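You operate a simulated robot arm through the tools that you are given. There is no shell and no other tool.

You run a simulated robot arm. Do the job below in one go: nothing can be reset, and whatever is moved stays where it is left.

Task
The lay is heaped: crank back to 10 metres, correct the red stop and wind on to 15.
Fine: back to 10 or just under; stop at the spool's printed width, locked; an even lay; other settings stay.

Only the result counts: the job must be done as asked and must still hold three seconds after the hand-in. Knocking over, shifting, dropping, spilling or breaking anything else fails it.

Robot
A 7-joint arm with a two-finger parallel gripper, fixed in place. Base frame: the origin is on the floor under the middle of its stand, x ahead of it, y to its left, z up; the work surface is at about z = 0.8. Lengths are in m, angles in degrees, forces in N, time in s.
With the tool pointing down near the work surface it reaches from about 0.28 to 0.72 m from the base axis. Its first joint turns from -166.0 to 166.0 degrees. Payload 1.57 kg.
The TCP is the grasp point between the finger pads, 0.03 m short of the fingertips. In the tool frame z runs along the fingers and y along their closing line. Largest opening 0.08 m; finger width 0.017, thickness 0.012; the body of the gripper, 0.04 by 0.082 m, starts 0.08 m behind the TCP.
Orientation is that of the tool frame in the base frame, as [roll, pitch, yaw] about the fixed x, y, z axes, in that order (R = Rz(yaw) Ry(pitch) Rx(roll)). With the fingers straight down and closing along the base's y, the tool's x points along the base's -x, its y along +y and its z along -z.

Tools
- The arm moves only by the tool move_arm. Its argument "deltas" is a list of rows, each an object (a shift or turn left out is 0, a gripper value left out holds the last) with "claw": the finger opening in m, from 0 to 0.08; "xyz": the shift along the tool's x, y, z in units of 500 mm (1.0 is 500 mm), a list of three; "turn": the turn, a rotation vector about the tool's x, y, z in units of 90 degrees (1.0 is 90 degrees), a list of three. In form: [{"claw": claw, "xyz": [dx, dy, dz], "turn": [wx, wy, wz]}, ...]. A call has 1 to 20 rows; each row is the pose to reach, as a shift and turn from the pose commanded when the call began, along the tool's axes at that moment. A call with a number of a shift or a turn outside -1 to 1 is refused whole. Each row takes 0.2 s and may step no farther than 0.05 m and 8.6 degrees from the row before; otherwise, or with a gripper value out of range, the whole call is refused. Where a pose cannot be reached the arm comes as near as it can. A force on the tool above 40 N (or 10 N above the force at the start of the call, whichever is more), or a blocked arm, ends the call early, and 0.2 s more pass. Each finger travels about 0.072 m/s and halts on what it meets, pressing with about 25 N; the grip force reading is that of the motor and also rises with nothing between the fingers. The clock runs only during rows and for 0.2 s after the last one: add rows that repeat a pose to give the fingers time. The reply holds the time, the measured pose of the TCP, the force on the tool along the base axes, the opening and the grip force, in the units named above and with some noise, with the torque about the TCP (base axes, N m) and any sound that the robot's microphone picked up, and new pictures: "views" is both (left out), scene, wrist or none.
- Cameras (640 x 400 px; columns grow to the right, rows downward): "scene" is fixed at [0.0496, -0.4995, 1.5245]; the picture's right is [0.67, -0.75, 0.00], its down [-0.60, -0.54, -0.59] and it looks along [0.44, 0.39, -0.81] (base axes); focal length 311 px, centre (320, 200). "wrist" rides on the gripper at [0.072, -0.007, -0.122] in the tool frame; the picture's right is [0.09, 1.00, 0.00], its down [-0.84, 0.08, -0.54] and it looks along [-0.54, 0.05, 0.84] (tool axes); focal length 238 px, centre (320, 200).
- move_column(by): slides the trunk up (or, below 0, down) by that many m; the arm rides with it, the base frame stays. It gives what a move gives, with no picture.
- measure_at(camera, pixels): for up to 12 pixels [column, row] of the newest picture of that camera ("zoom" is the newest enlarged one), the place [x, y, z] in the base frame of the surface seen there, good to about 0.002 m. The clock stands still meanwhile.
- zoom(camera, box): a new picture of the part [left, top, right, bottom] of that camera's present view, enlarged. The clock stands still meanwhile.
- close_job(): hands the job in; it is judged then, once.

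Unless the task says otherwise, let go and move clear before handing in.

The tools are called after "Emit:" as name(argument=value, ...) on one line, values as JSON. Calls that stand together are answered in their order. move_arm: Moves the arm, as the interface text tells. Its arguments: {"type":"object","properties":{"deltas":{"type":"array","items":{"type":"object","properties":{"claw":{"type":"number"},"xyz":{"type":"array","items":{"type":"number"}},"turn":{"type":"array","items":{"type":"number"}}}}},"views":{"type":"string","enum":["both","scene","wrist","none"]}},"required":["deltas"]} The other tools are called the same way: move_column (by) moves the trunk up or down; measure_at (camera, pixels) gives the place of the surface under pixels of a picture; zoom (camera, box) takes an enlarged picture of a part of a camera's view; close_job () hands the job in.

At the start:

```text
clock: 0.0
ee_pos: [0.431, -0.2168, 1.1741]
tcp_rot: [180.0, 0.0, 179.9]
ft_force: [1.1, 0.2, -0.1]
torque: [-0.01, 0.0, 0.0]
width: 0.0797
grasp_force: 0.1
trunk travel left (down, up): [-0.35, 0.13]
```

scene: 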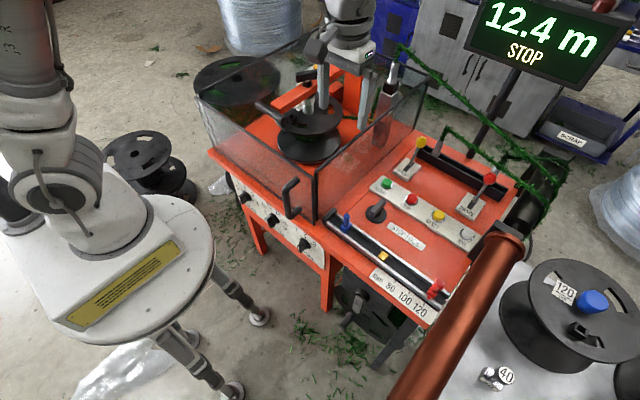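
wrist: 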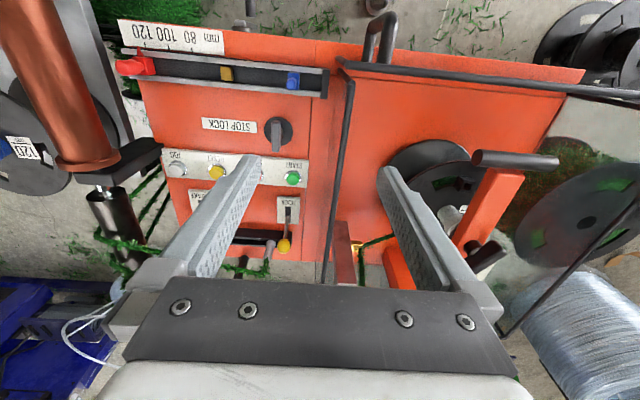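

The scene shows a spooling machine: display at (545,35) reads 12.4 m STOP, a rail with blue/yellow/red slides near (400,260), a stop lock knob at (375,212), buttons at (385,185)-(465,235), and a guarded box. I'll zoom in on the details before moving.

Emit:
zoom(camera="scene", box=[320, 180, 480, 330])

Emit:
zoom(camera="scene", box=[360, 110, 520, 250])

Emit:
zoom(camera="scene", box=[190, 40, 400, 250])

Emit:
zoom(camera="scene", box=[400, 220, 640, 400])

Emit:
zoom(camera="wrist", box=[100, 0, 340, 150])

Emit:
zoom(camera="wrist", box=[150, 100, 350, 260])

```text
2.67 times, centred on (400, 255) of scene
```

zoom: 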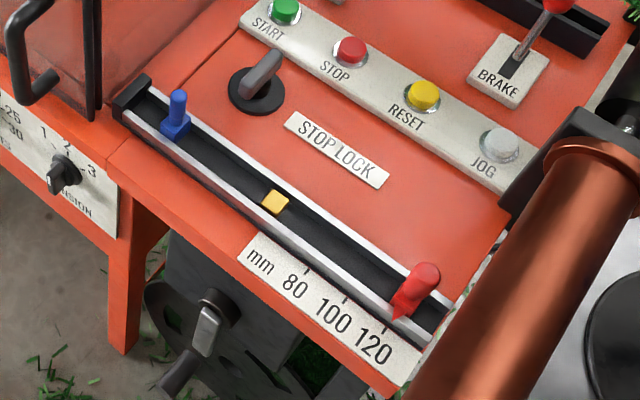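

```text
2.86 times, centred on (440, 180) of scene
```

zoom: 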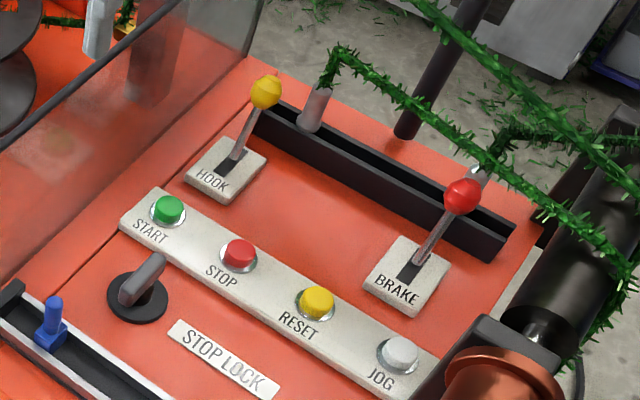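

```text
1.90 times, centred on (295, 145) of scene
```

zoom: 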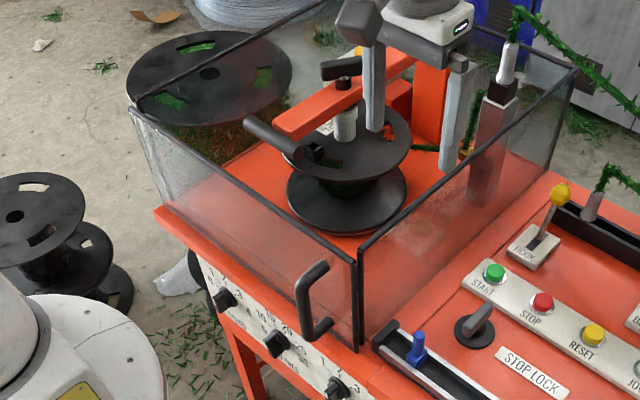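

```text
2.22 times, centred on (520, 310) of scene
```

zoom: 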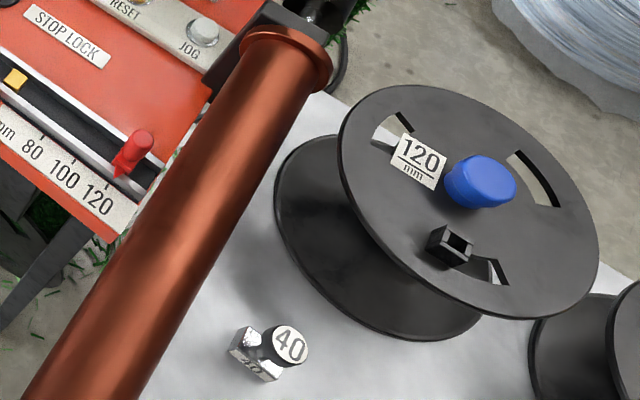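

```text
2.67 times, centred on (220, 75) of wrist
```

zoom: 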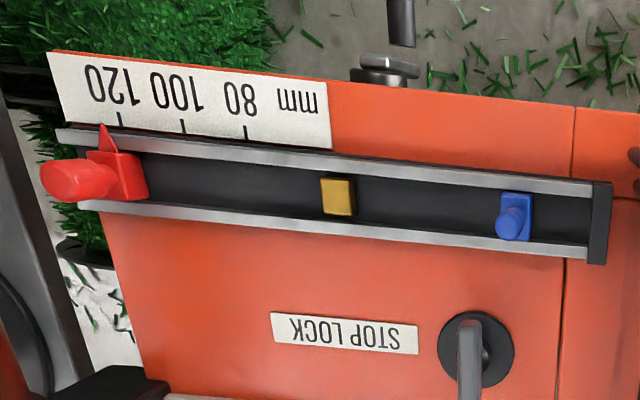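

```text
2.50 times, centred on (250, 180) of wrist
```

zoom: 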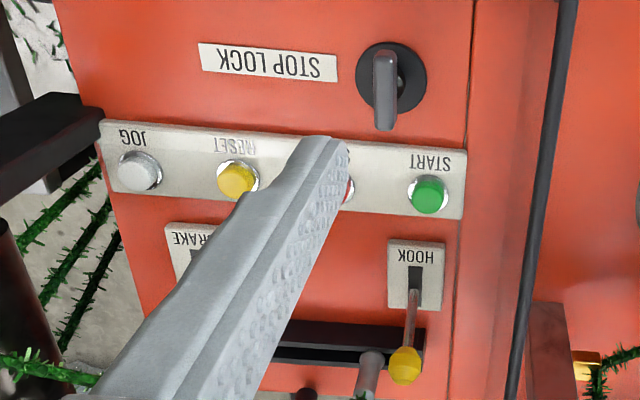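

The red stop points to about 120 (maybe a bit beyond); the spool on the machine is inside the guarded box, under the gripper. I need its printed width, so I zoom the wrist view around the spool and other parts.

Emit:
zoom(camera="wrist", box=[340, 80, 640, 280])

Emit:
zoom(camera="scene", box=[240, 50, 360, 170])

Emit:
zoom(camera="scene", box=[220, 170, 340, 270])

Emit:
zoom(camera="scene", box=[440, 0, 640, 100])

Emit:
measure_at(camera="scene", pixels=[[383, 258], [346, 224], [435, 290], [376, 213], [387, 184], [411, 200], [439, 215], [467, 234], [421, 143], [490, 177], [270, 107], [310, 120]])

```text
2.00 times, centred on (490, 180) of wrist
```

zoom: 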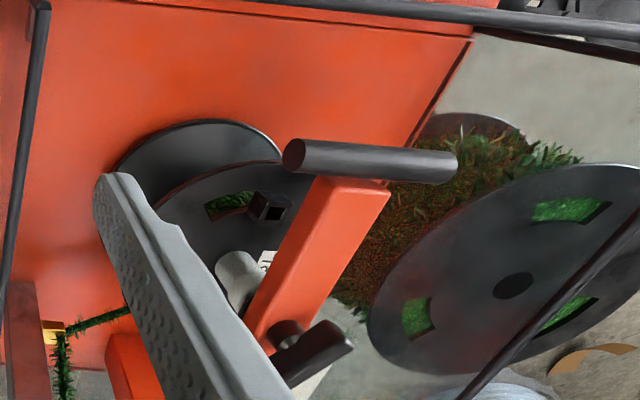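

```text
3.33 times, centred on (300, 110) of scene
```

zoom: 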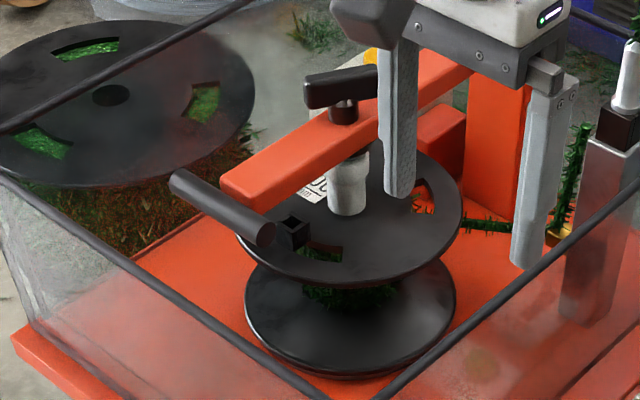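

```text
4.00 times, centred on (280, 220) of scene
```

zoom: 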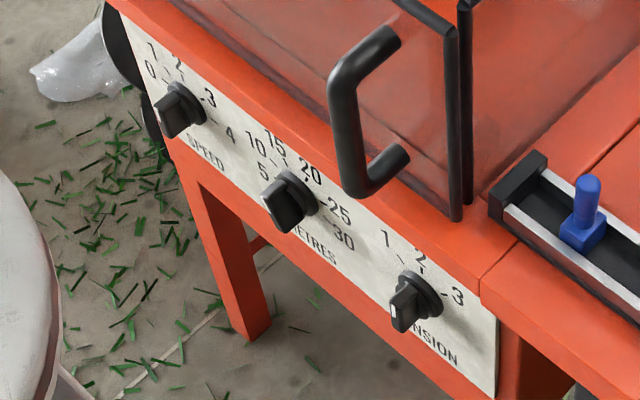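

```text
3.20 times, centred on (540, 50) of scene
```

zoom: 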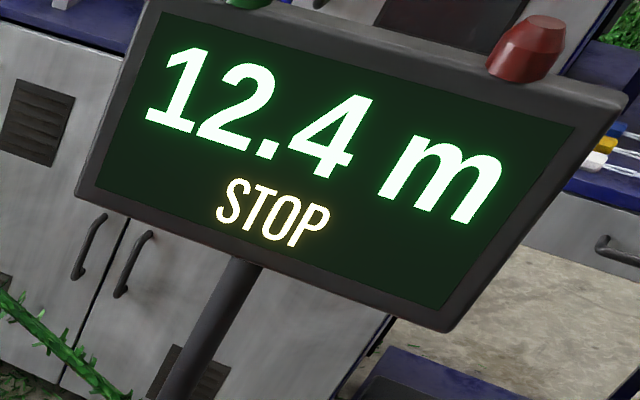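

```text
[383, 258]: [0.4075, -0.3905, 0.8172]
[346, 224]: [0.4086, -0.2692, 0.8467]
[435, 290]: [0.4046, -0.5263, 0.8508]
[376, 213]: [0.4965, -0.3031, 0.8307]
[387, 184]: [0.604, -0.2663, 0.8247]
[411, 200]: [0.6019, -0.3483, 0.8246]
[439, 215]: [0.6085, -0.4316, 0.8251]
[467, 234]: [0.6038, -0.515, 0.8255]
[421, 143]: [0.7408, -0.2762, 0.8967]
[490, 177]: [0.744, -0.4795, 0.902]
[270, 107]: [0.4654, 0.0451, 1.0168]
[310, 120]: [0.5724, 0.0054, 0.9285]
```

The crank seems to hang on the machine's front at about scene (397,303)-(385,320), and the spool's label is half hidden behind the orange arm at about (334,107). I zoom in further on both.

Emit:
zoom(camera="scene", box=[330, 250, 430, 350])

Emit:
zoom(camera="scene", box=[310, 85, 370, 125])

Emit:
zoom(camera="wrist", box=[420, 170, 520, 270])

Emit:
zoom(camera="scene", box=[270, 200, 320, 260])

Emit:
zoom(camera="scene", box=[410, 260, 450, 310])

Emit:
measure_at(camera="scene", pixels=[[397, 303], [386, 320], [400, 295], [300, 90], [330, 90], [283, 115], [305, 82], [290, 200], [316, 140], [400, 75], [390, 70], [345, 85]])

```text
4.00 times, centred on (380, 300) of scene
```

zoom: 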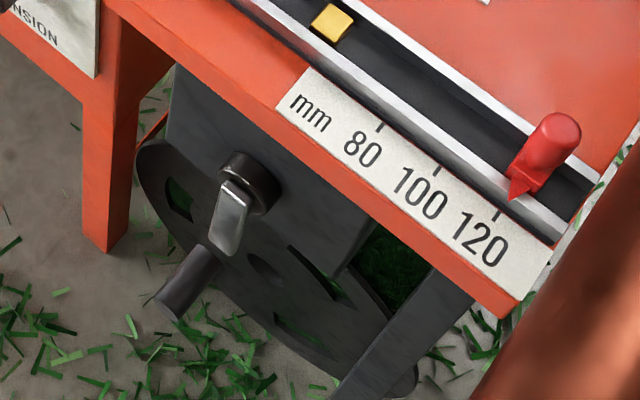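

```text
10.00 times, centred on (340, 105) of scene
```

zoom: 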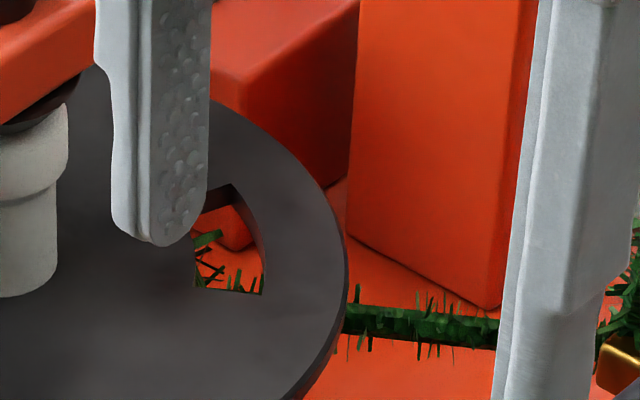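

```text
4.00 times, centred on (470, 220) of wrist
```

zoom: 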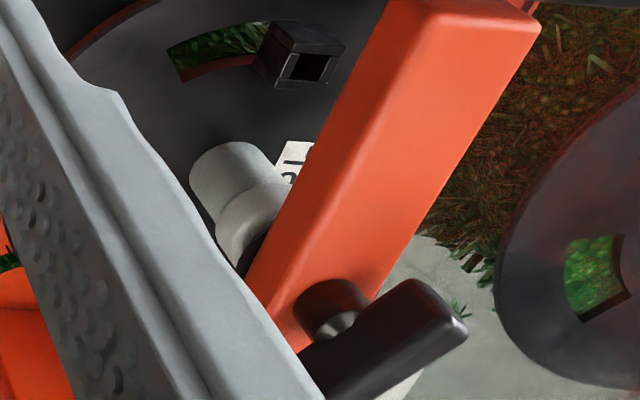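

```text
6.67 times, centred on (295, 230) of scene
```

zoom: 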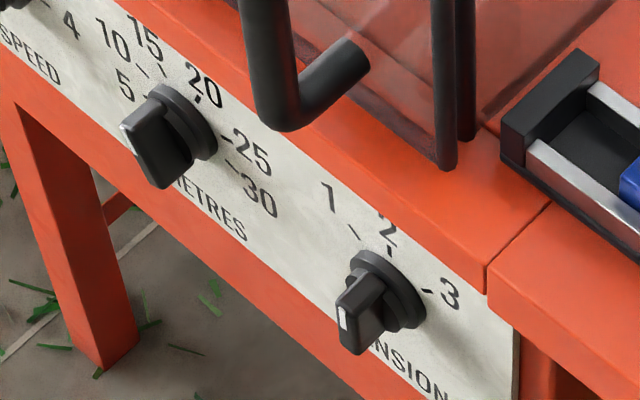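

```text
8.00 times, centred on (430, 285) of scene
```

zoom: 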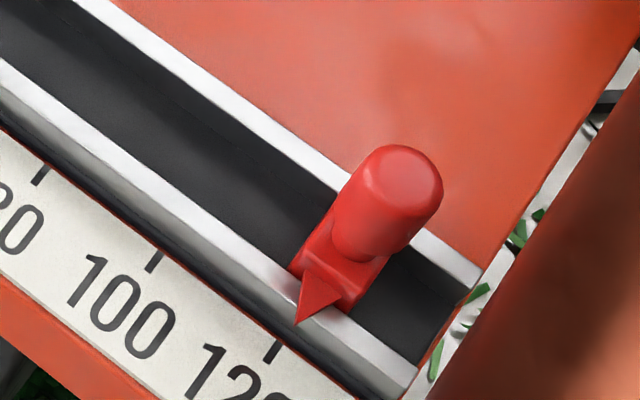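

```text
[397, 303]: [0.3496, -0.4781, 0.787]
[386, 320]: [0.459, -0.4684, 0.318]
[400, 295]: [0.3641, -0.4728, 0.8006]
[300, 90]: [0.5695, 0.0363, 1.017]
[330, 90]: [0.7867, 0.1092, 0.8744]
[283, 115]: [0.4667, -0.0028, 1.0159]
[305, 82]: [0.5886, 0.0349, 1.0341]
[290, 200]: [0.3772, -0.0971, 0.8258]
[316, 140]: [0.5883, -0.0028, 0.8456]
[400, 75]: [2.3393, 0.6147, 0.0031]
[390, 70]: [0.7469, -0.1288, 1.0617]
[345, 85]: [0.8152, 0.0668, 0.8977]
```

The METRES dial seems to point left of 5 or some mark and there's a crank-like hub with a black handle at scene (392,295)/(378,320). I measure it and take closer zooms of the dials.

Emit:
measure_at(camera="scene", pixels=[[392, 294], [388, 303], [386, 310], [378, 318], [373, 323], [382, 313], [370, 300], [400, 320], [380, 280], [430, 340], [365, 350], [358, 310]])

Emit:
measure_at(camera="scene", pixels=[[310, 145], [300, 150], [296, 128], [290, 130], [325, 125], [334, 107], [263, 108], [276, 120], [252, 106], [318, 110], [310, 105], [340, 120]])

Emit:
zoom(camera="scene", box=[230, 170, 280, 230])

Emit:
zoom(camera="scene", box=[360, 180, 400, 230])

Emit:
zoom(camera="scene", box=[255, 60, 345, 130])

```text
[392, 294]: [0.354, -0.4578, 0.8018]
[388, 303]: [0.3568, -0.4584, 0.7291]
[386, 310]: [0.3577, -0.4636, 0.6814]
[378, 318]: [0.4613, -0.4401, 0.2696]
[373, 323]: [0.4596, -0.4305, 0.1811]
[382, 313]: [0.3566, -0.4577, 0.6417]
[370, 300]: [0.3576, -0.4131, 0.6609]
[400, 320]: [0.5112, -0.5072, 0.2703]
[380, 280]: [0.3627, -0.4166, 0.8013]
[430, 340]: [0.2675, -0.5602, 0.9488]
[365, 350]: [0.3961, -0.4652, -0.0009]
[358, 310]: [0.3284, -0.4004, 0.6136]
```

```text
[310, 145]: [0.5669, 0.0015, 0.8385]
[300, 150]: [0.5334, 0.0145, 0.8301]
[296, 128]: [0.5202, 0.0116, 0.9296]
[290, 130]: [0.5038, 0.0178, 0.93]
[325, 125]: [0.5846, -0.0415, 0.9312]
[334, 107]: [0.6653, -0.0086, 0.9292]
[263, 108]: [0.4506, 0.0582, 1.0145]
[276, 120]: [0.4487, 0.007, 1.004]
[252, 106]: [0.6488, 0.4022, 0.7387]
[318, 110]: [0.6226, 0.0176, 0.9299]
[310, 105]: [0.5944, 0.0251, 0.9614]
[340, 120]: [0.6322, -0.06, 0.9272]
```

```text
6.67 times, centred on (255, 200) of scene
```

zoom: 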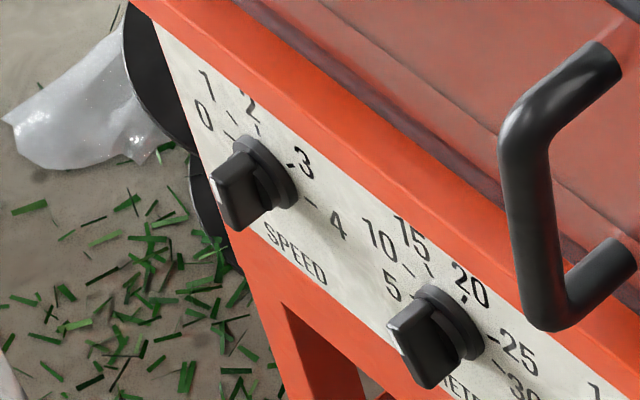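

```text
8.00 times, centred on (380, 205) of scene
```

zoom: 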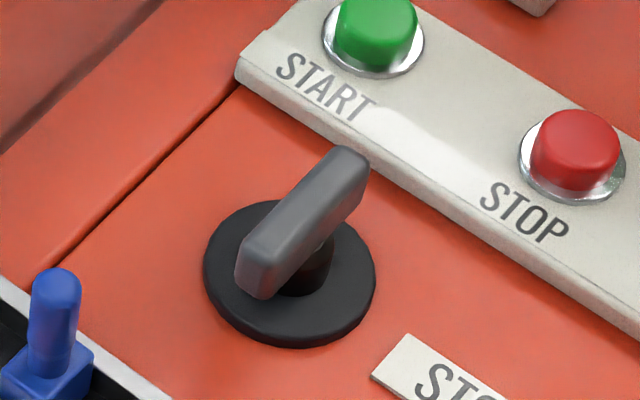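

```text
5.71 times, centred on (300, 95) of scene
```

zoom: 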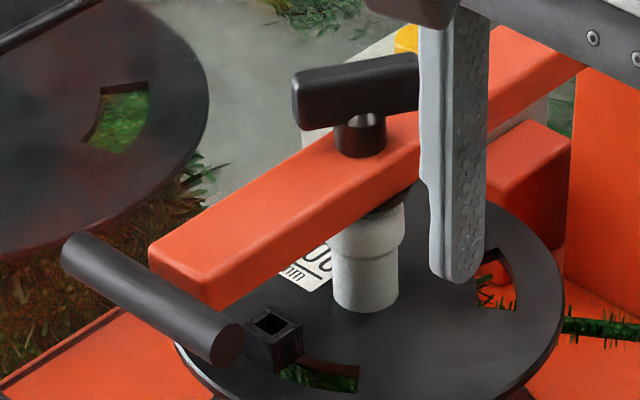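

The zoom is widened to the picture's aspect, so the crank hub is really at scene (362,295), lever (358,304), handle (347,320); the spool label at about (299,106) shows "..00 mm". I measure these again correctly.

Emit:
measure_at(camera="scene", pixels=[[362, 293], [358, 300], [355, 309], [347, 320], [343, 325], [351, 315], [366, 298], [376, 330], [382, 300], [350, 280], [395, 345], [340, 300]])

Emit:
measure_at(camera="scene", pixels=[[427, 300], [430, 291], [434, 282], [425, 303], [409, 292], [395, 281], [383, 256], [347, 222], [346, 232], [437, 292], [378, 207], [372, 217]])

Emit:
zoom(camera="scene", box=[280, 95, 320, 120])

Emit:
zoom(camera="scene", box=[320, 270, 400, 320])

Emit:
zoom(camera="wrist", box=[40, 170, 200, 270])

```text
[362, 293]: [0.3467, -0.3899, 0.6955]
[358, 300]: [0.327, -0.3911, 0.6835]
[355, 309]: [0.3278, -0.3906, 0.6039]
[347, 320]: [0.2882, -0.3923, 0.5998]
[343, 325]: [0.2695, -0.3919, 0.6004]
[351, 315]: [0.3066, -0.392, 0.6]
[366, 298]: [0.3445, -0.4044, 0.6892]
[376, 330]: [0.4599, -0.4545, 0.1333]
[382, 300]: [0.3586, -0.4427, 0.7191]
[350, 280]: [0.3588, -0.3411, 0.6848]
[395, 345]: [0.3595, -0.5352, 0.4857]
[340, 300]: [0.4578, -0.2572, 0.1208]
```

```text
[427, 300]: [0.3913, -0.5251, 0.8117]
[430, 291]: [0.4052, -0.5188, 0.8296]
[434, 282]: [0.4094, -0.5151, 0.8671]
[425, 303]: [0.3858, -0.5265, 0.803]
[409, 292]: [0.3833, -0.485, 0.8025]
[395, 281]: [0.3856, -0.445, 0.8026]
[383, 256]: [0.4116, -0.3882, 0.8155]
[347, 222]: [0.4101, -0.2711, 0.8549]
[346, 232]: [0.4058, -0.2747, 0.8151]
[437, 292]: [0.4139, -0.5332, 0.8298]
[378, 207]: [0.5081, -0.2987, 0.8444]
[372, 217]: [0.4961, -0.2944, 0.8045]
```

```text
16.00 times, centred on (300, 108) of scene
```

zoom: 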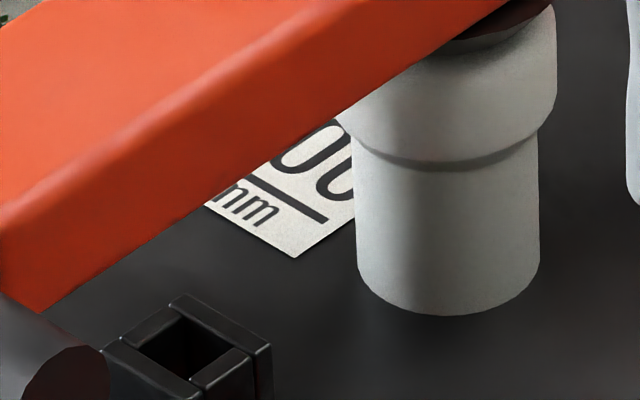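

```text
8.00 times, centred on (360, 295) of scene
```

zoom: 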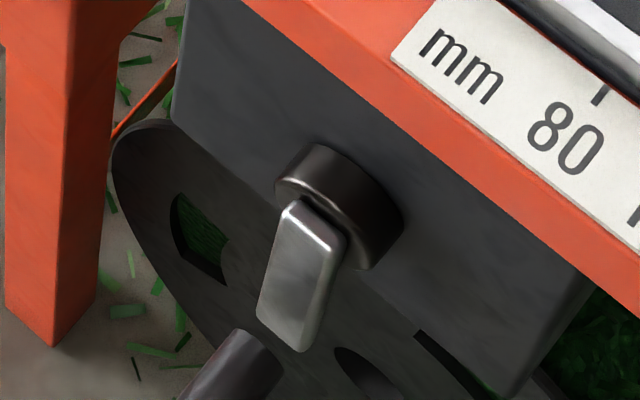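

```text
4.00 times, centred on (120, 220) of wrist
```

zoom: 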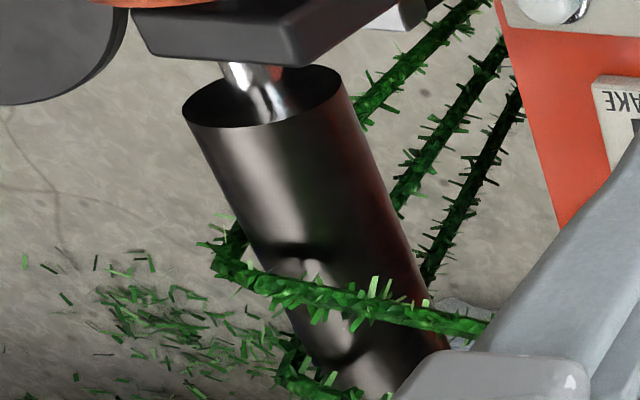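

The label reads "..00 mm" (so 100 among 80/100/120), and the crank is a shaft at about (0.35,-0.39,0.69) with its handle hanging at (0.27–0.31,-0.39,0.60). I zoom in hard on the dials and levers to read their settings.

Emit:
zoom(camera="scene", box=[262, 208, 286, 223])

Emit:
zoom(camera="scene", box=[232, 186, 264, 206])

Emit:
zoom(camera="scene", box=[292, 232, 324, 252])

Emit:
zoom(camera="scene", box=[395, 130, 435, 180])

Emit:
zoom(camera="scene", box=[450, 165, 510, 220])

Emit:
zoom(camera="scene", box=[360, 30, 440, 130])

```text
16.00 times, centred on (274, 216) of scene
```

zoom: 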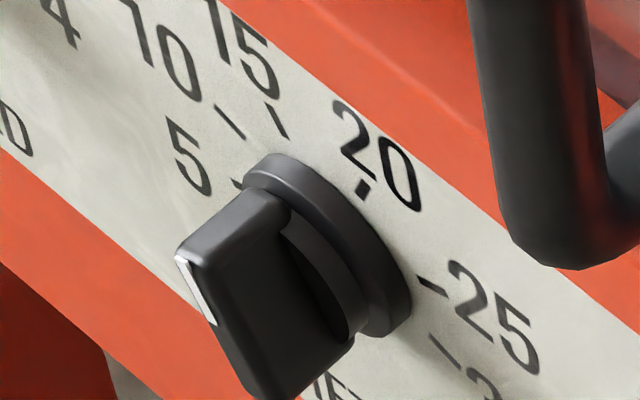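

```text
16.00 times, centred on (248, 196) of scene
```

zoom: 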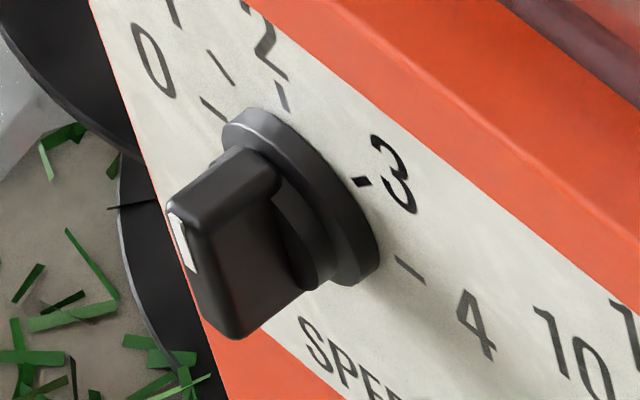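

```text
16.00 times, centred on (308, 242) of scene
```

zoom: 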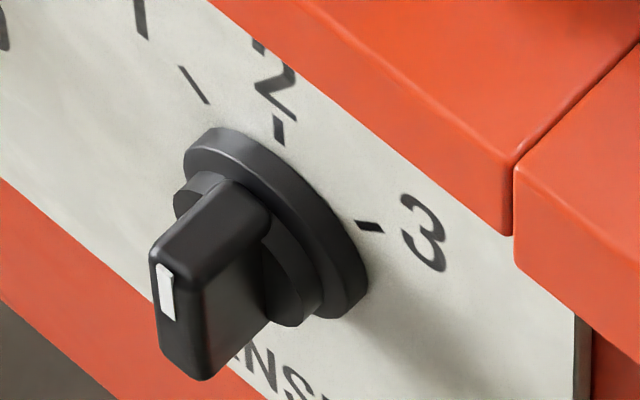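

```text
8.00 times, centred on (415, 155) of scene
```

zoom: 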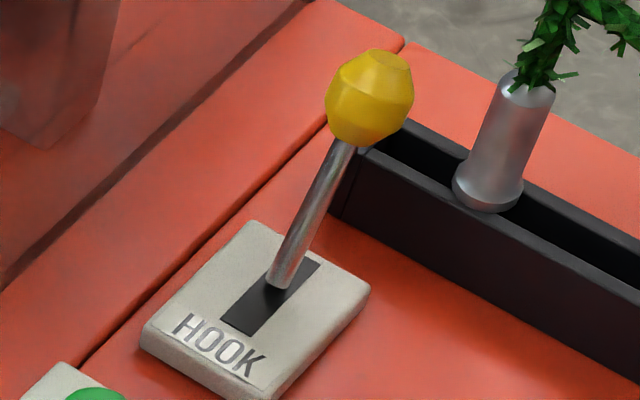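

```text
7.27 times, centred on (480, 192) of scene
```

zoom: 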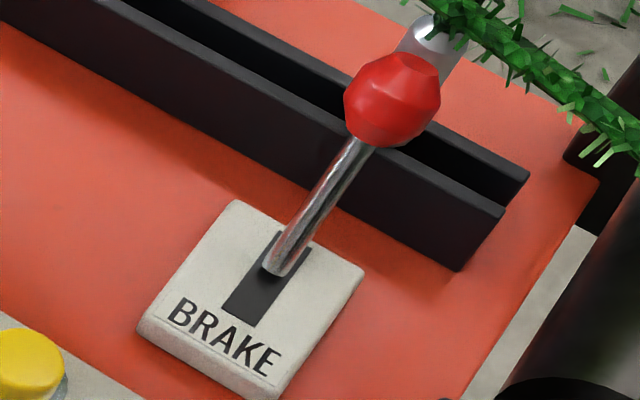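

```text
4.00 times, centred on (400, 80) of scene
```

zoom: 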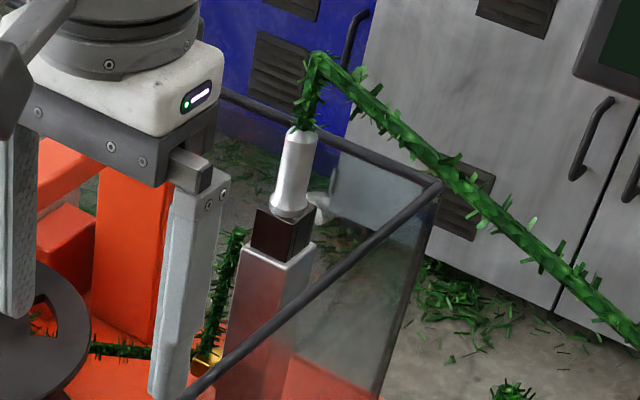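

The METRES mark looks to point toward 15 and both levers lean to the back; the copper tube near (450,320) is close to the red stop and is an obstacle. I measure the tube, guard and other obstacles before moving.

Emit:
measure_at(camera="scene", pixels=[[490, 250], [460, 300], [430, 350], [410, 390], [505, 240], [480, 240], [470, 310], [440, 380], [520, 240], [500, 225], [530, 180], [460, 250]])

Emit:
measure_at(camera="scene", pixels=[[593, 300], [565, 288], [500, 380], [575, 335], [318, 220], [200, 95], [425, 75], [372, 110], [309, 160], [420, 150], [421, 155], [490, 185]])

Emit:
measure_at(camera="wrist", pixels=[[85, 165], [40, 20], [65, 100], [100, 170], [115, 70], [200, 70], [290, 85], [278, 135], [240, 125], [130, 65], [215, 25], [280, 60]])

```text
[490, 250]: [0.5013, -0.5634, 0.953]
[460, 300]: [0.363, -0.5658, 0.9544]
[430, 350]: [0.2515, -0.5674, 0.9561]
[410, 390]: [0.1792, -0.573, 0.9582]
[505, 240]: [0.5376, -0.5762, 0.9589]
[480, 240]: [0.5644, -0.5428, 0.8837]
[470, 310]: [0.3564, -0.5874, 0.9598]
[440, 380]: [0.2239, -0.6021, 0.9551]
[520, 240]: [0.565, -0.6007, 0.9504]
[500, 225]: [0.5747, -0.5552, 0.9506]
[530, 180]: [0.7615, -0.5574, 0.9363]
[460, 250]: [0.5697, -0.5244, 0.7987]
```

```text
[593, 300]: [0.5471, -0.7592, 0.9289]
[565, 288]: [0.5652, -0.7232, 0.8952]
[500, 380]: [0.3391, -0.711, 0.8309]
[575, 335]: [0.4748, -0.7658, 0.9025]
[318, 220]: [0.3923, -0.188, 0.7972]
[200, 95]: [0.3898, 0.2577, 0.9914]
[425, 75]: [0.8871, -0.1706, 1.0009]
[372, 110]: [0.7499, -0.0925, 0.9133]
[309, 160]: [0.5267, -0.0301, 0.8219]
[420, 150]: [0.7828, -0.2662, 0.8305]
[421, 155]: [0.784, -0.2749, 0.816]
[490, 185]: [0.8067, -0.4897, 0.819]
```

```text
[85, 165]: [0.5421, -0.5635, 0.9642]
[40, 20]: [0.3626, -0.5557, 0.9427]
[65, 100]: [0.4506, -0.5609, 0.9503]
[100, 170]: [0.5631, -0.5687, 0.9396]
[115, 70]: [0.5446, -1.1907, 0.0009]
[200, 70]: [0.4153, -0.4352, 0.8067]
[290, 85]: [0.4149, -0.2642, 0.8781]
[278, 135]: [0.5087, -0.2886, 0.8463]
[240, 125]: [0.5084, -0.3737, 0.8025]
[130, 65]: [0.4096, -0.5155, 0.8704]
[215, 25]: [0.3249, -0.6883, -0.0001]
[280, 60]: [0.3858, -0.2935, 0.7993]
```

The spool label is hidden by the orange arm from here, so before touching anything I'll turn the wrist camera to look at the spool from the −y side (rotate yaw −90° about tool z, in the free space above the guard).

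Emit:
move_arm(deltas=[{"xyz": [-0.0117, 0, 0.01], "turn": [0, 0, -0.0833]}, {"xyz": [-0.0233, 0, 0.02], "turn": [0, 0, -0.1667]}, {"xyz": [-0.035, 0, 0.03], "turn": [0, 0, -0.25]}, {"xyz": [-0.0467, 0, 0.04], "turn": [0, 0, -0.3333]}, {"xyz": [-0.0583, 0, 0.05], "turn": [0, 0, -0.4167]}, {"xyz": [-0.07, 0, 0.06], "turn": [0, 0, -0.5]}, {"xyz": [-0.0817, 0, 0.07], "turn": [0, 0, -0.5833]}, {"xyz": [-0.0933, 0, 0.08], "turn": [0, 0, -0.6667]}, {"xyz": [-0.105, 0, 0.09], "turn": [0, 0, -0.75]}, {"xyz": [-0.1167, 0, 0.1], "turn": [0, 0, -0.8333]}, {"xyz": [-0.1283, 0, 0.11], "turn": [0, 0, -0.9167]}, {"xyz": [-0.14, 0, 0.12], "turn": [0, 0, -1.0]}], views="none")

```text
clock: 2.6
ee_pos: [0.4996, -0.2168, 1.1138]
tcp_rot: [-180.0, 0.0, -90.0]
ft_force: [0.8, -0.5, -0.2]
torque: [0.01, 0.0, 0.02]
width: 0.0799
grasp_force: 0.1
trunk travel left (down, up): [-0.35, 0.13]
```

The arm reached (0.500,-0.217,1.114) with yaw -90 as asked. Now I tilt 30° about tool y so the camera looks toward +y at the spool label.

Emit:
move_arm(deltas=[{"turn": [0, -0.0833, 0]}, {"turn": [0, -0.1667, 0]}, {"turn": [0, -0.25, 0]}, {"turn": [0, -0.3333, 0]}], views="both")

```text
clock: 3.6
ee_pos: [0.4992, -0.217, 1.1153]
tcp_rot: [-180.0, 30.0, -89.9]
ft_force: [0.7, 0.1, 0.8]
torque: [-0.02, 0.01, 0.0]
width: 0.0799
grasp_force: 0.0
trunk travel left (down, up): [-0.35, 0.13]
```

scene: 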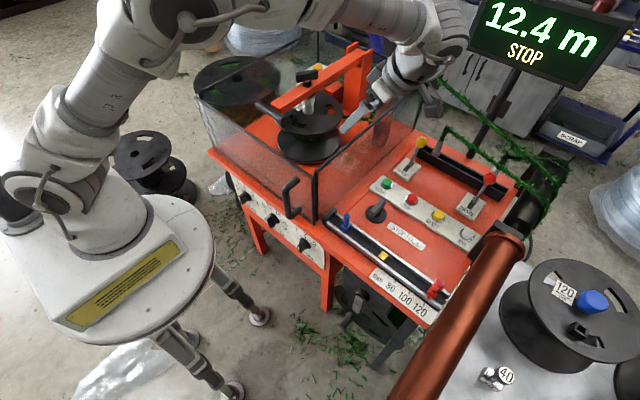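
wrist: 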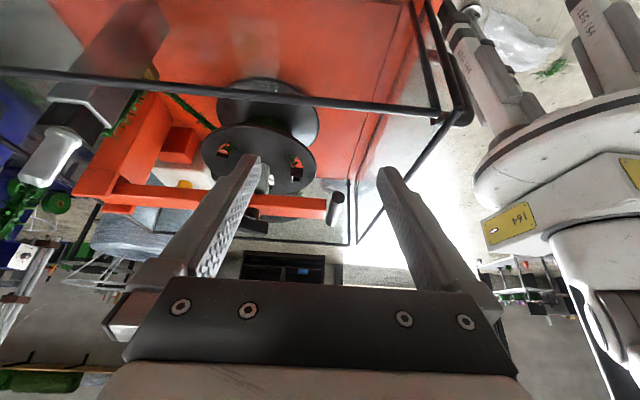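

The wrist image is upside-down; the spool is at (260,150) behind the left finger. I zoom there for the label, and on the scene view.

Emit:
zoom(camera="wrist", box=[190, 70, 350, 250])

Emit:
zoom(camera="scene", box=[250, 60, 370, 170])

Emit:
zoom(camera="wrist", box=[245, 150, 305, 210])

```text
2.22 times, centred on (270, 160) of wrist
```

zoom: 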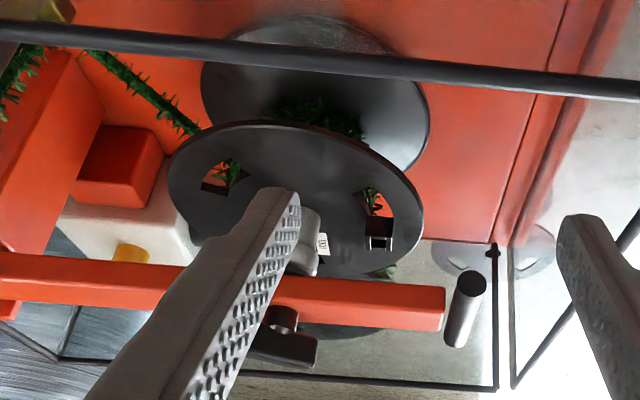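

```text
3.64 times, centred on (310, 115) of scene
```

zoom: 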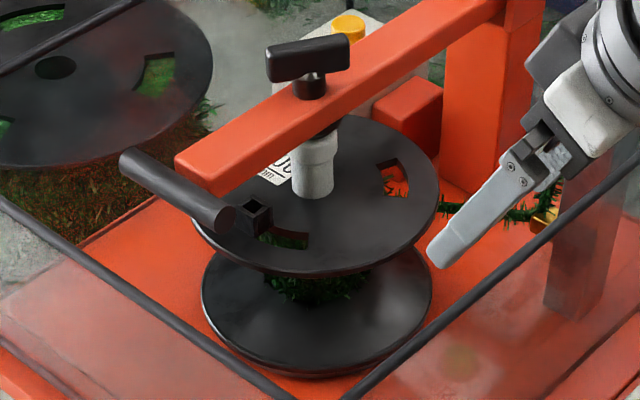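

```text
6.67 times, centred on (275, 180) of wrist
```

zoom: 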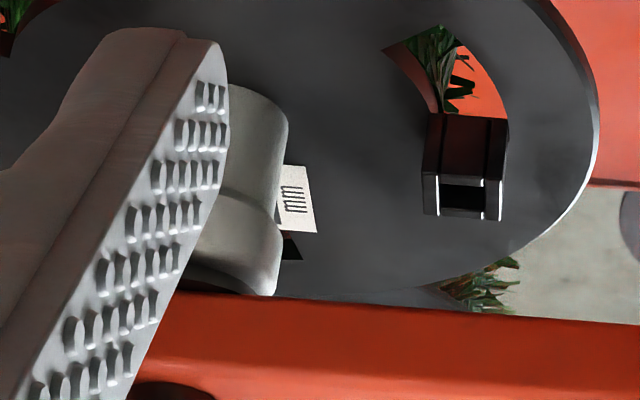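

The label is half behind the spindle and finger here ("mm" at zoom (295,198)). I measure its place and then move the camera round to the −x/−y side, lower, for a clear look under the orange arm.

Emit:
measure_at(camera="zoom", pixels=[[298, 200], [310, 225], [290, 245], [250, 160], [465, 195], [200, 330], [600, 350], [470, 150]])

Emit:
measure_at(camera="wrist", pixels=[[330, 105], [437, 118], [350, 215], [337, 205], [300, 210], [250, 90], [445, 30], [355, 180]])

Emit:
measure_at(camera="scene", pixels=[[200, 240], [150, 200], [318, 140], [316, 220], [200, 95], [300, 90], [280, 103], [262, 108], [355, 60], [345, 120]])

```text
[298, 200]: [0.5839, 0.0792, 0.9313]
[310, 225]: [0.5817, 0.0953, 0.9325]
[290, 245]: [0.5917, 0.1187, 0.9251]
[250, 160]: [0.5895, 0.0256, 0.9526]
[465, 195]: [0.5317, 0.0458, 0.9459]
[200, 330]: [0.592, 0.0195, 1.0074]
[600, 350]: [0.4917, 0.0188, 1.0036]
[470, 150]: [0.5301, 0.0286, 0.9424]
```

```text
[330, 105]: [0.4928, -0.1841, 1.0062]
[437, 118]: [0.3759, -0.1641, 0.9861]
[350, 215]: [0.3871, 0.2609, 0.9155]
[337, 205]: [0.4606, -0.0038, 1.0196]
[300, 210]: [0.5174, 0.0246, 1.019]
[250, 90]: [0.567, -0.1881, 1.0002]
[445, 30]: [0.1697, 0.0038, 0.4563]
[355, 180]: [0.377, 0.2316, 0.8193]
```

```text
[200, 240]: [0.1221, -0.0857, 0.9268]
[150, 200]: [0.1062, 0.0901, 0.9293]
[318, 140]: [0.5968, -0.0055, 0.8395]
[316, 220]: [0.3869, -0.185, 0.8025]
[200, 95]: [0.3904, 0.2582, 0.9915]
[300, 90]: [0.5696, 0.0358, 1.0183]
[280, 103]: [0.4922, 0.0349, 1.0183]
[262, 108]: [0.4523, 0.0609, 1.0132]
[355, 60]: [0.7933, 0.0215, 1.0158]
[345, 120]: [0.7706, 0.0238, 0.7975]
```

The label is at (0.58,0.085,0.93), on the far (+y) side of the orange arm, so a view from above at y≈0.12 will show it whole. I undo the tilt, then turn back and move over there at a safe height.

Emit:
move_arm(deltas=[{"turn": [0, 0.0833, 0]}, {"turn": [0, 0.1667, 0]}, {"turn": [0, 0.25, 0]}, {"turn": [0, 0.3333, 0]}], views="none")

Emit:
move_arm(deltas=[{"xyz": [0, 0, -0.08], "turn": [0, 0, 0.0833]}, {"xyz": [0, 0, -0.16], "turn": [0, 0, 0.1667]}, {"xyz": [-0.0674, 0.004, -0.16], "turn": [0, 0, 0.25]}, {"xyz": [-0.1348, 0.008, -0.16], "turn": [0, 0, 0.3333]}, {"xyz": [-0.2022, 0.012, -0.16], "turn": [0, 0, 0.4167]}, {"xyz": [-0.2696, 0.016, -0.16], "turn": [0, 0, 0.5]}, {"xyz": [-0.337, 0.02, -0.16], "turn": [0, 0, 0.5833]}, {"xyz": [-0.4044, 0.024, -0.16], "turn": [0, 0, 0.6667]}, {"xyz": [-0.4718, 0.028, -0.16], "turn": [0, 0, 0.75]}, {"xyz": [-0.5392, 0.032, -0.16], "turn": [0, 0, 0.8333]}, {"xyz": [-0.6066, 0.036, -0.16], "turn": [0, 0, 0.9167]}, {"xyz": [-0.674, 0.04, -0.16], "turn": [0, 0, 1.0]}], views="both")

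```text
clock: 4.6
ee_pos: [0.5002, -0.2152, 1.1135]
tcp_rot: [-180.0, -0.1, -90.1]
ft_force: [0.3, -0.2, 0.6]
torque: [0.03, -0.01, 0.0]
width: 0.0799
grasp_force: 0.0
trunk travel left (down, up): [-0.35, 0.13]
```

```text
clock: 7.2
ee_pos: [0.4812, 0.1211, 1.1946]
tcp_rot: [179.9, -0.1, 179.8]
ft_force: [0.5, -0.4, -0.2]
torque: [0.03, -0.01, -0.03]
width: 0.08
grasp_force: 0.1
trunk travel left (down, up): [-0.35, 0.13]
```

scene: 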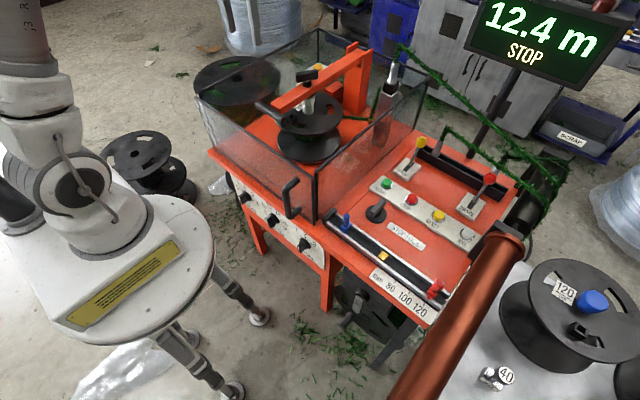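
wrist: 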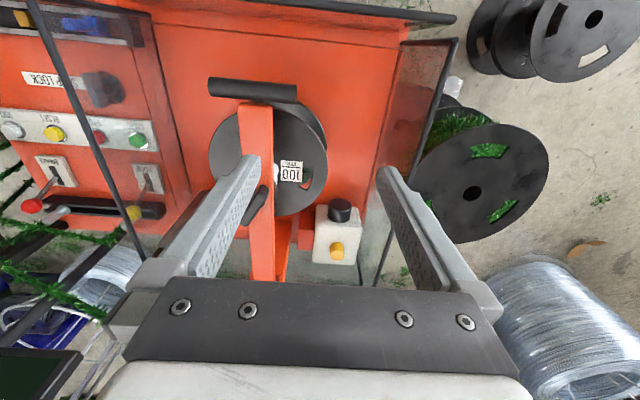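

Emit:
zoom(camera="wrist", box=[260, 150, 324, 190])

Emit:
zoom(camera="wrist", box=[190, 60, 390, 270])

Emit:
zoom(camera="scene", box=[250, 30, 420, 170])

```text
10.00 times, centred on (292, 170) of wrist
```

zoom: 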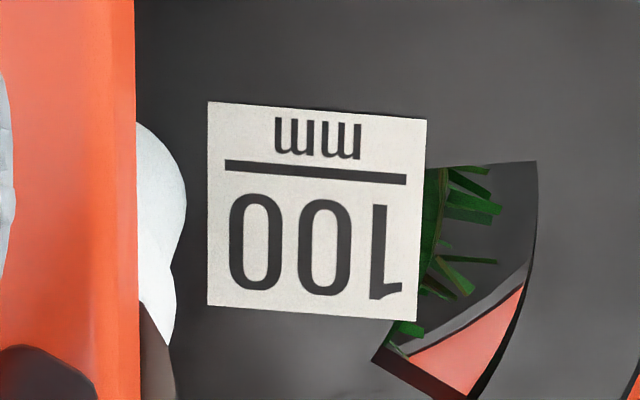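

```text
1.90 times, centred on (290, 165) of wrist
```

zoom: 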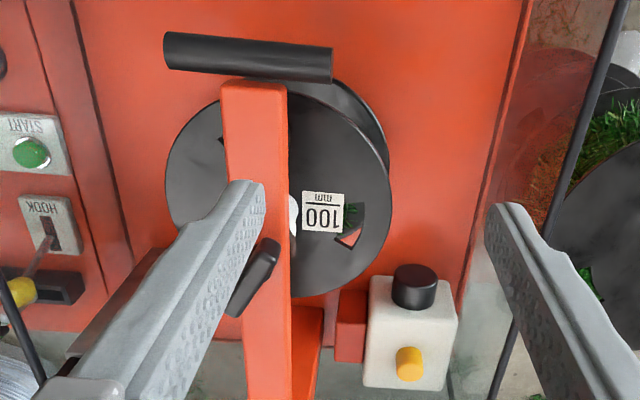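

```text
2.86 times, centred on (335, 100) of scene
```

zoom: 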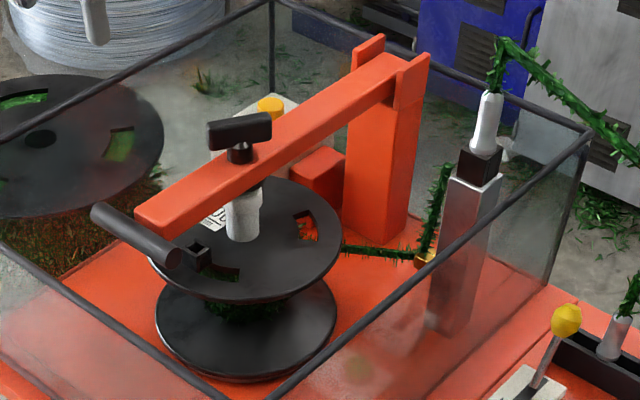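

The label now reads clearly "100 mm" (wrist zoom (310,245)), so the red stop must go to 100. Next I move the hand to free space in front of the machine, above the crank.

Emit:
move_arm(deltas=[{"xyz": [0.0329, -0.0765, 0.0082], "claw": 0.06}, {"xyz": [0.0658, -0.1531, 0.0164]}, {"xyz": [0.0987, -0.2296, 0.0245]}, {"xyz": [0.1316, -0.3062, 0.0327]}, {"xyz": [0.1645, -0.3827, 0.0409]}, {"xyz": [0.1975, -0.4593, 0.0491]}, {"xyz": [0.2304, -0.5358, 0.0573]}, {"xyz": [0.2633, -0.6124, 0.0655]}, {"xyz": [0.2962, -0.6889, 0.0736]}, {"xyz": [0.3291, -0.7655, 0.0818]}, {"xyz": [0.362, -0.842, 0.09]}], views="none")

Emit:
move_column(by=-0.2)

Emit:
move_arm(deltas=[{"xyz": [0, 0, 0]}], views="both")

```text
clock: 9.6
ee_pos: [0.296, -0.3005, 1.15]
tcp_rot: [-179.8, 0.0, -179.9]
ft_force: [0.1, -0.3, -0.9]
torque: [0.01, 0.03, -0.04]
width: 0.0604
grasp_force: 0.1
trunk travel left (down, up): [-0.35, 0.13]
```

```text
clock: 11.8
ee_pos: [0.2968, -0.2997, 0.9499]
tcp_rot: [180.0, 0.0, -180.0]
ft_force: [-0.1, -0.5, 0.7]
torque: [-0.02, 0.02, -0.01]
width: 0.0602
grasp_force: 0.1
trunk travel left (down, up): [-0.15, 0.33]
```

```text
clock: 12.2
ee_pos: [0.2967, -0.2995, 0.9493]
tcp_rot: [-180.0, 0.0, 180.0]
ft_force: [0.0, -0.8, -0.2]
torque: [0.01, -0.03, -0.01]
width: 0.0597
grasp_force: 0.1
trunk travel left (down, up): [-0.15, 0.33]
```

scene: 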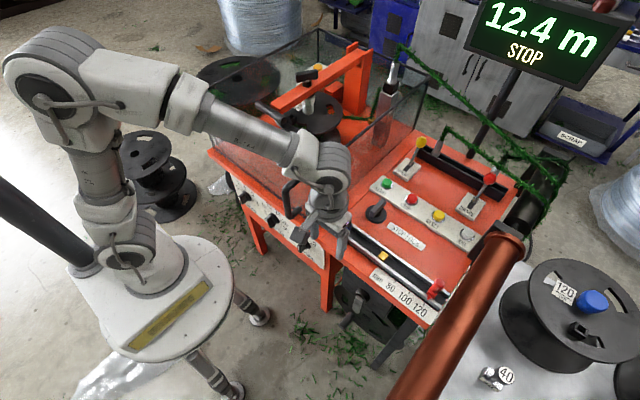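
wrist: 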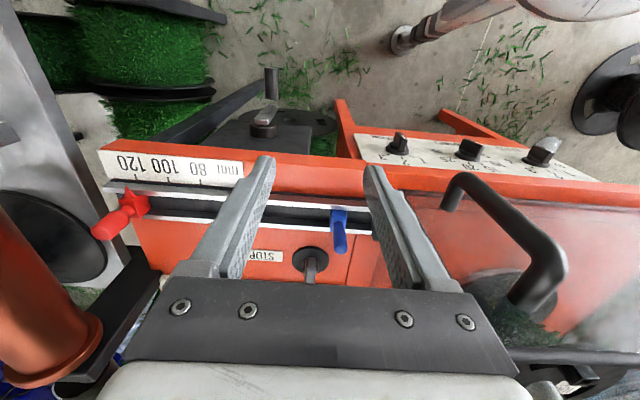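

The trunk came down 0.2 and the wrist view now shows the dials at (395–545,150) and the crank at (265,110). I zoom on both.

Emit:
zoom(camera="wrist", box=[360, 120, 460, 180])

Emit:
zoom(camera="wrist", box=[440, 120, 600, 190])

Emit:
zoom(camera="wrist", box=[200, 50, 360, 150])

Emit:
measure_at(camera="wrist", pixels=[[270, 75], [270, 88], [268, 105], [263, 115], [262, 128], [240, 128], [340, 110], [345, 140], [245, 160], [250, 140], [180, 130], [395, 150]])

```text
6.40 times, centred on (410, 150) of wrist
```

zoom: 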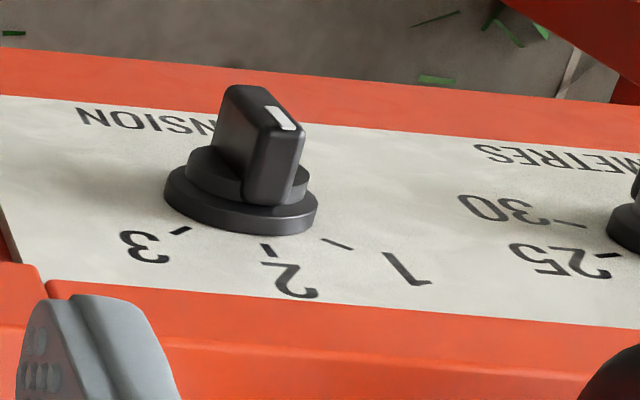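

```text
4.00 times, centred on (520, 155) of wrist
```

zoom: 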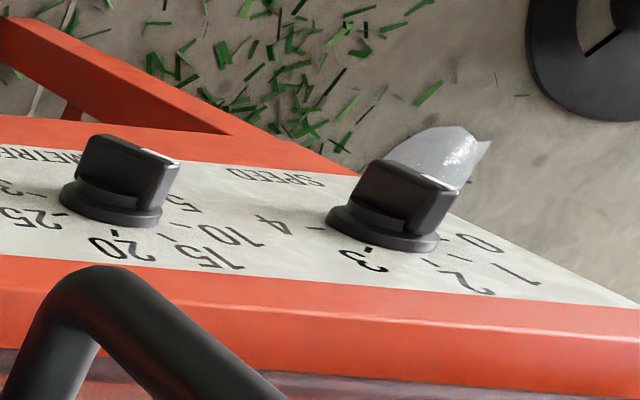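

```text
4.00 times, centred on (280, 100) of wrist
```

zoom: 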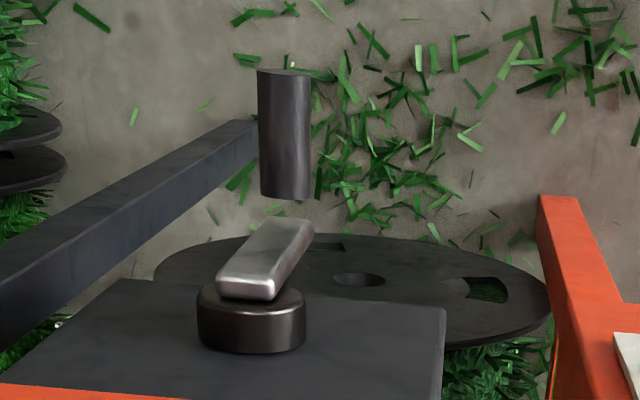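

```text
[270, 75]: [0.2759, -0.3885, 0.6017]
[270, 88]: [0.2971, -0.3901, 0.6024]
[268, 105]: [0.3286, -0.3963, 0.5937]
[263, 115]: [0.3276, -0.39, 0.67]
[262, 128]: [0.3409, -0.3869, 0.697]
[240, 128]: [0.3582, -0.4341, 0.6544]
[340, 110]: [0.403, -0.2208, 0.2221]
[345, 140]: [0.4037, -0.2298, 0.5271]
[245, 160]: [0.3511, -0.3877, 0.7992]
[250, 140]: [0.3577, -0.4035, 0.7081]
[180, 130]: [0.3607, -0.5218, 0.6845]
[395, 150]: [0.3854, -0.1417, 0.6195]
```

The marks: TENSION bar, METRES bar (mark toward 15 side) and SPEED stay as they are; the crank handle's top is at about (0.26–0.31,-0.39,0.602) and hub centre about z 0.675. I tilt the tool 20° (fingers leaning toward the machine, hand away from the desk edge) and come to just above the handle.

Emit:
move_arm(deltas=[{"xyz": [0.01, -0.03, 0.02], "turn": [0, -0.0741, 0]}, {"xyz": [0.02, -0.07, 0.05], "turn": [0, -0.1481, 0]}, {"xyz": [0.0334, -0.11, 0.1], "turn": [0, -0.2222, 0]}, {"xyz": [0.0334, -0.15, 0.17], "turn": [0, -0.2222, 0]}, {"xyz": [0.0334, -0.18, 0.25], "turn": [0, -0.2222, 0]}, {"xyz": [0.0334, -0.185, 0.33], "turn": [0, -0.2222, 0]}, {"xyz": [0.0334, -0.185, 0.4], "turn": [0, -0.2222, 0]}], views="both")

```text
clock: 13.8
ee_pos: [0.2804, -0.3927, 0.7493]
tcp_rot: [-179.9, 19.9, 179.9]
ft_force: [-0.4, 0.5, 0.3]
torque: [0.01, 0.0, 0.01]
width: 0.0599
grasp_force: 0.1
trunk travel left (down, up): [-0.15, 0.33]
```

scene: 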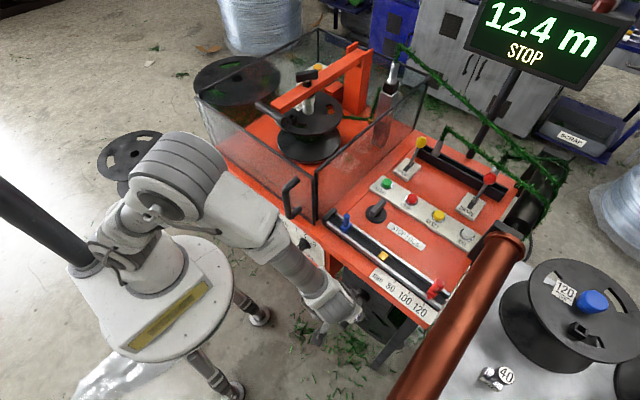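
wrist: 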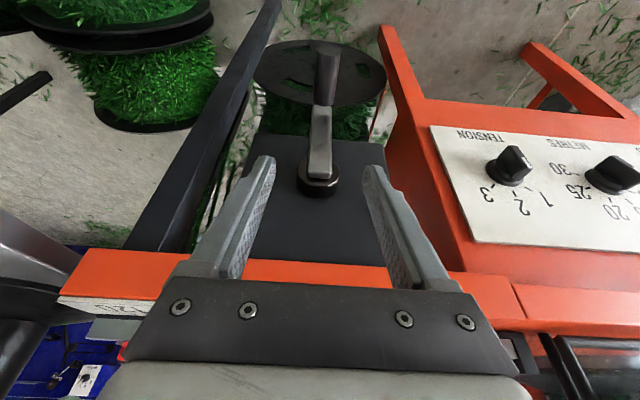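

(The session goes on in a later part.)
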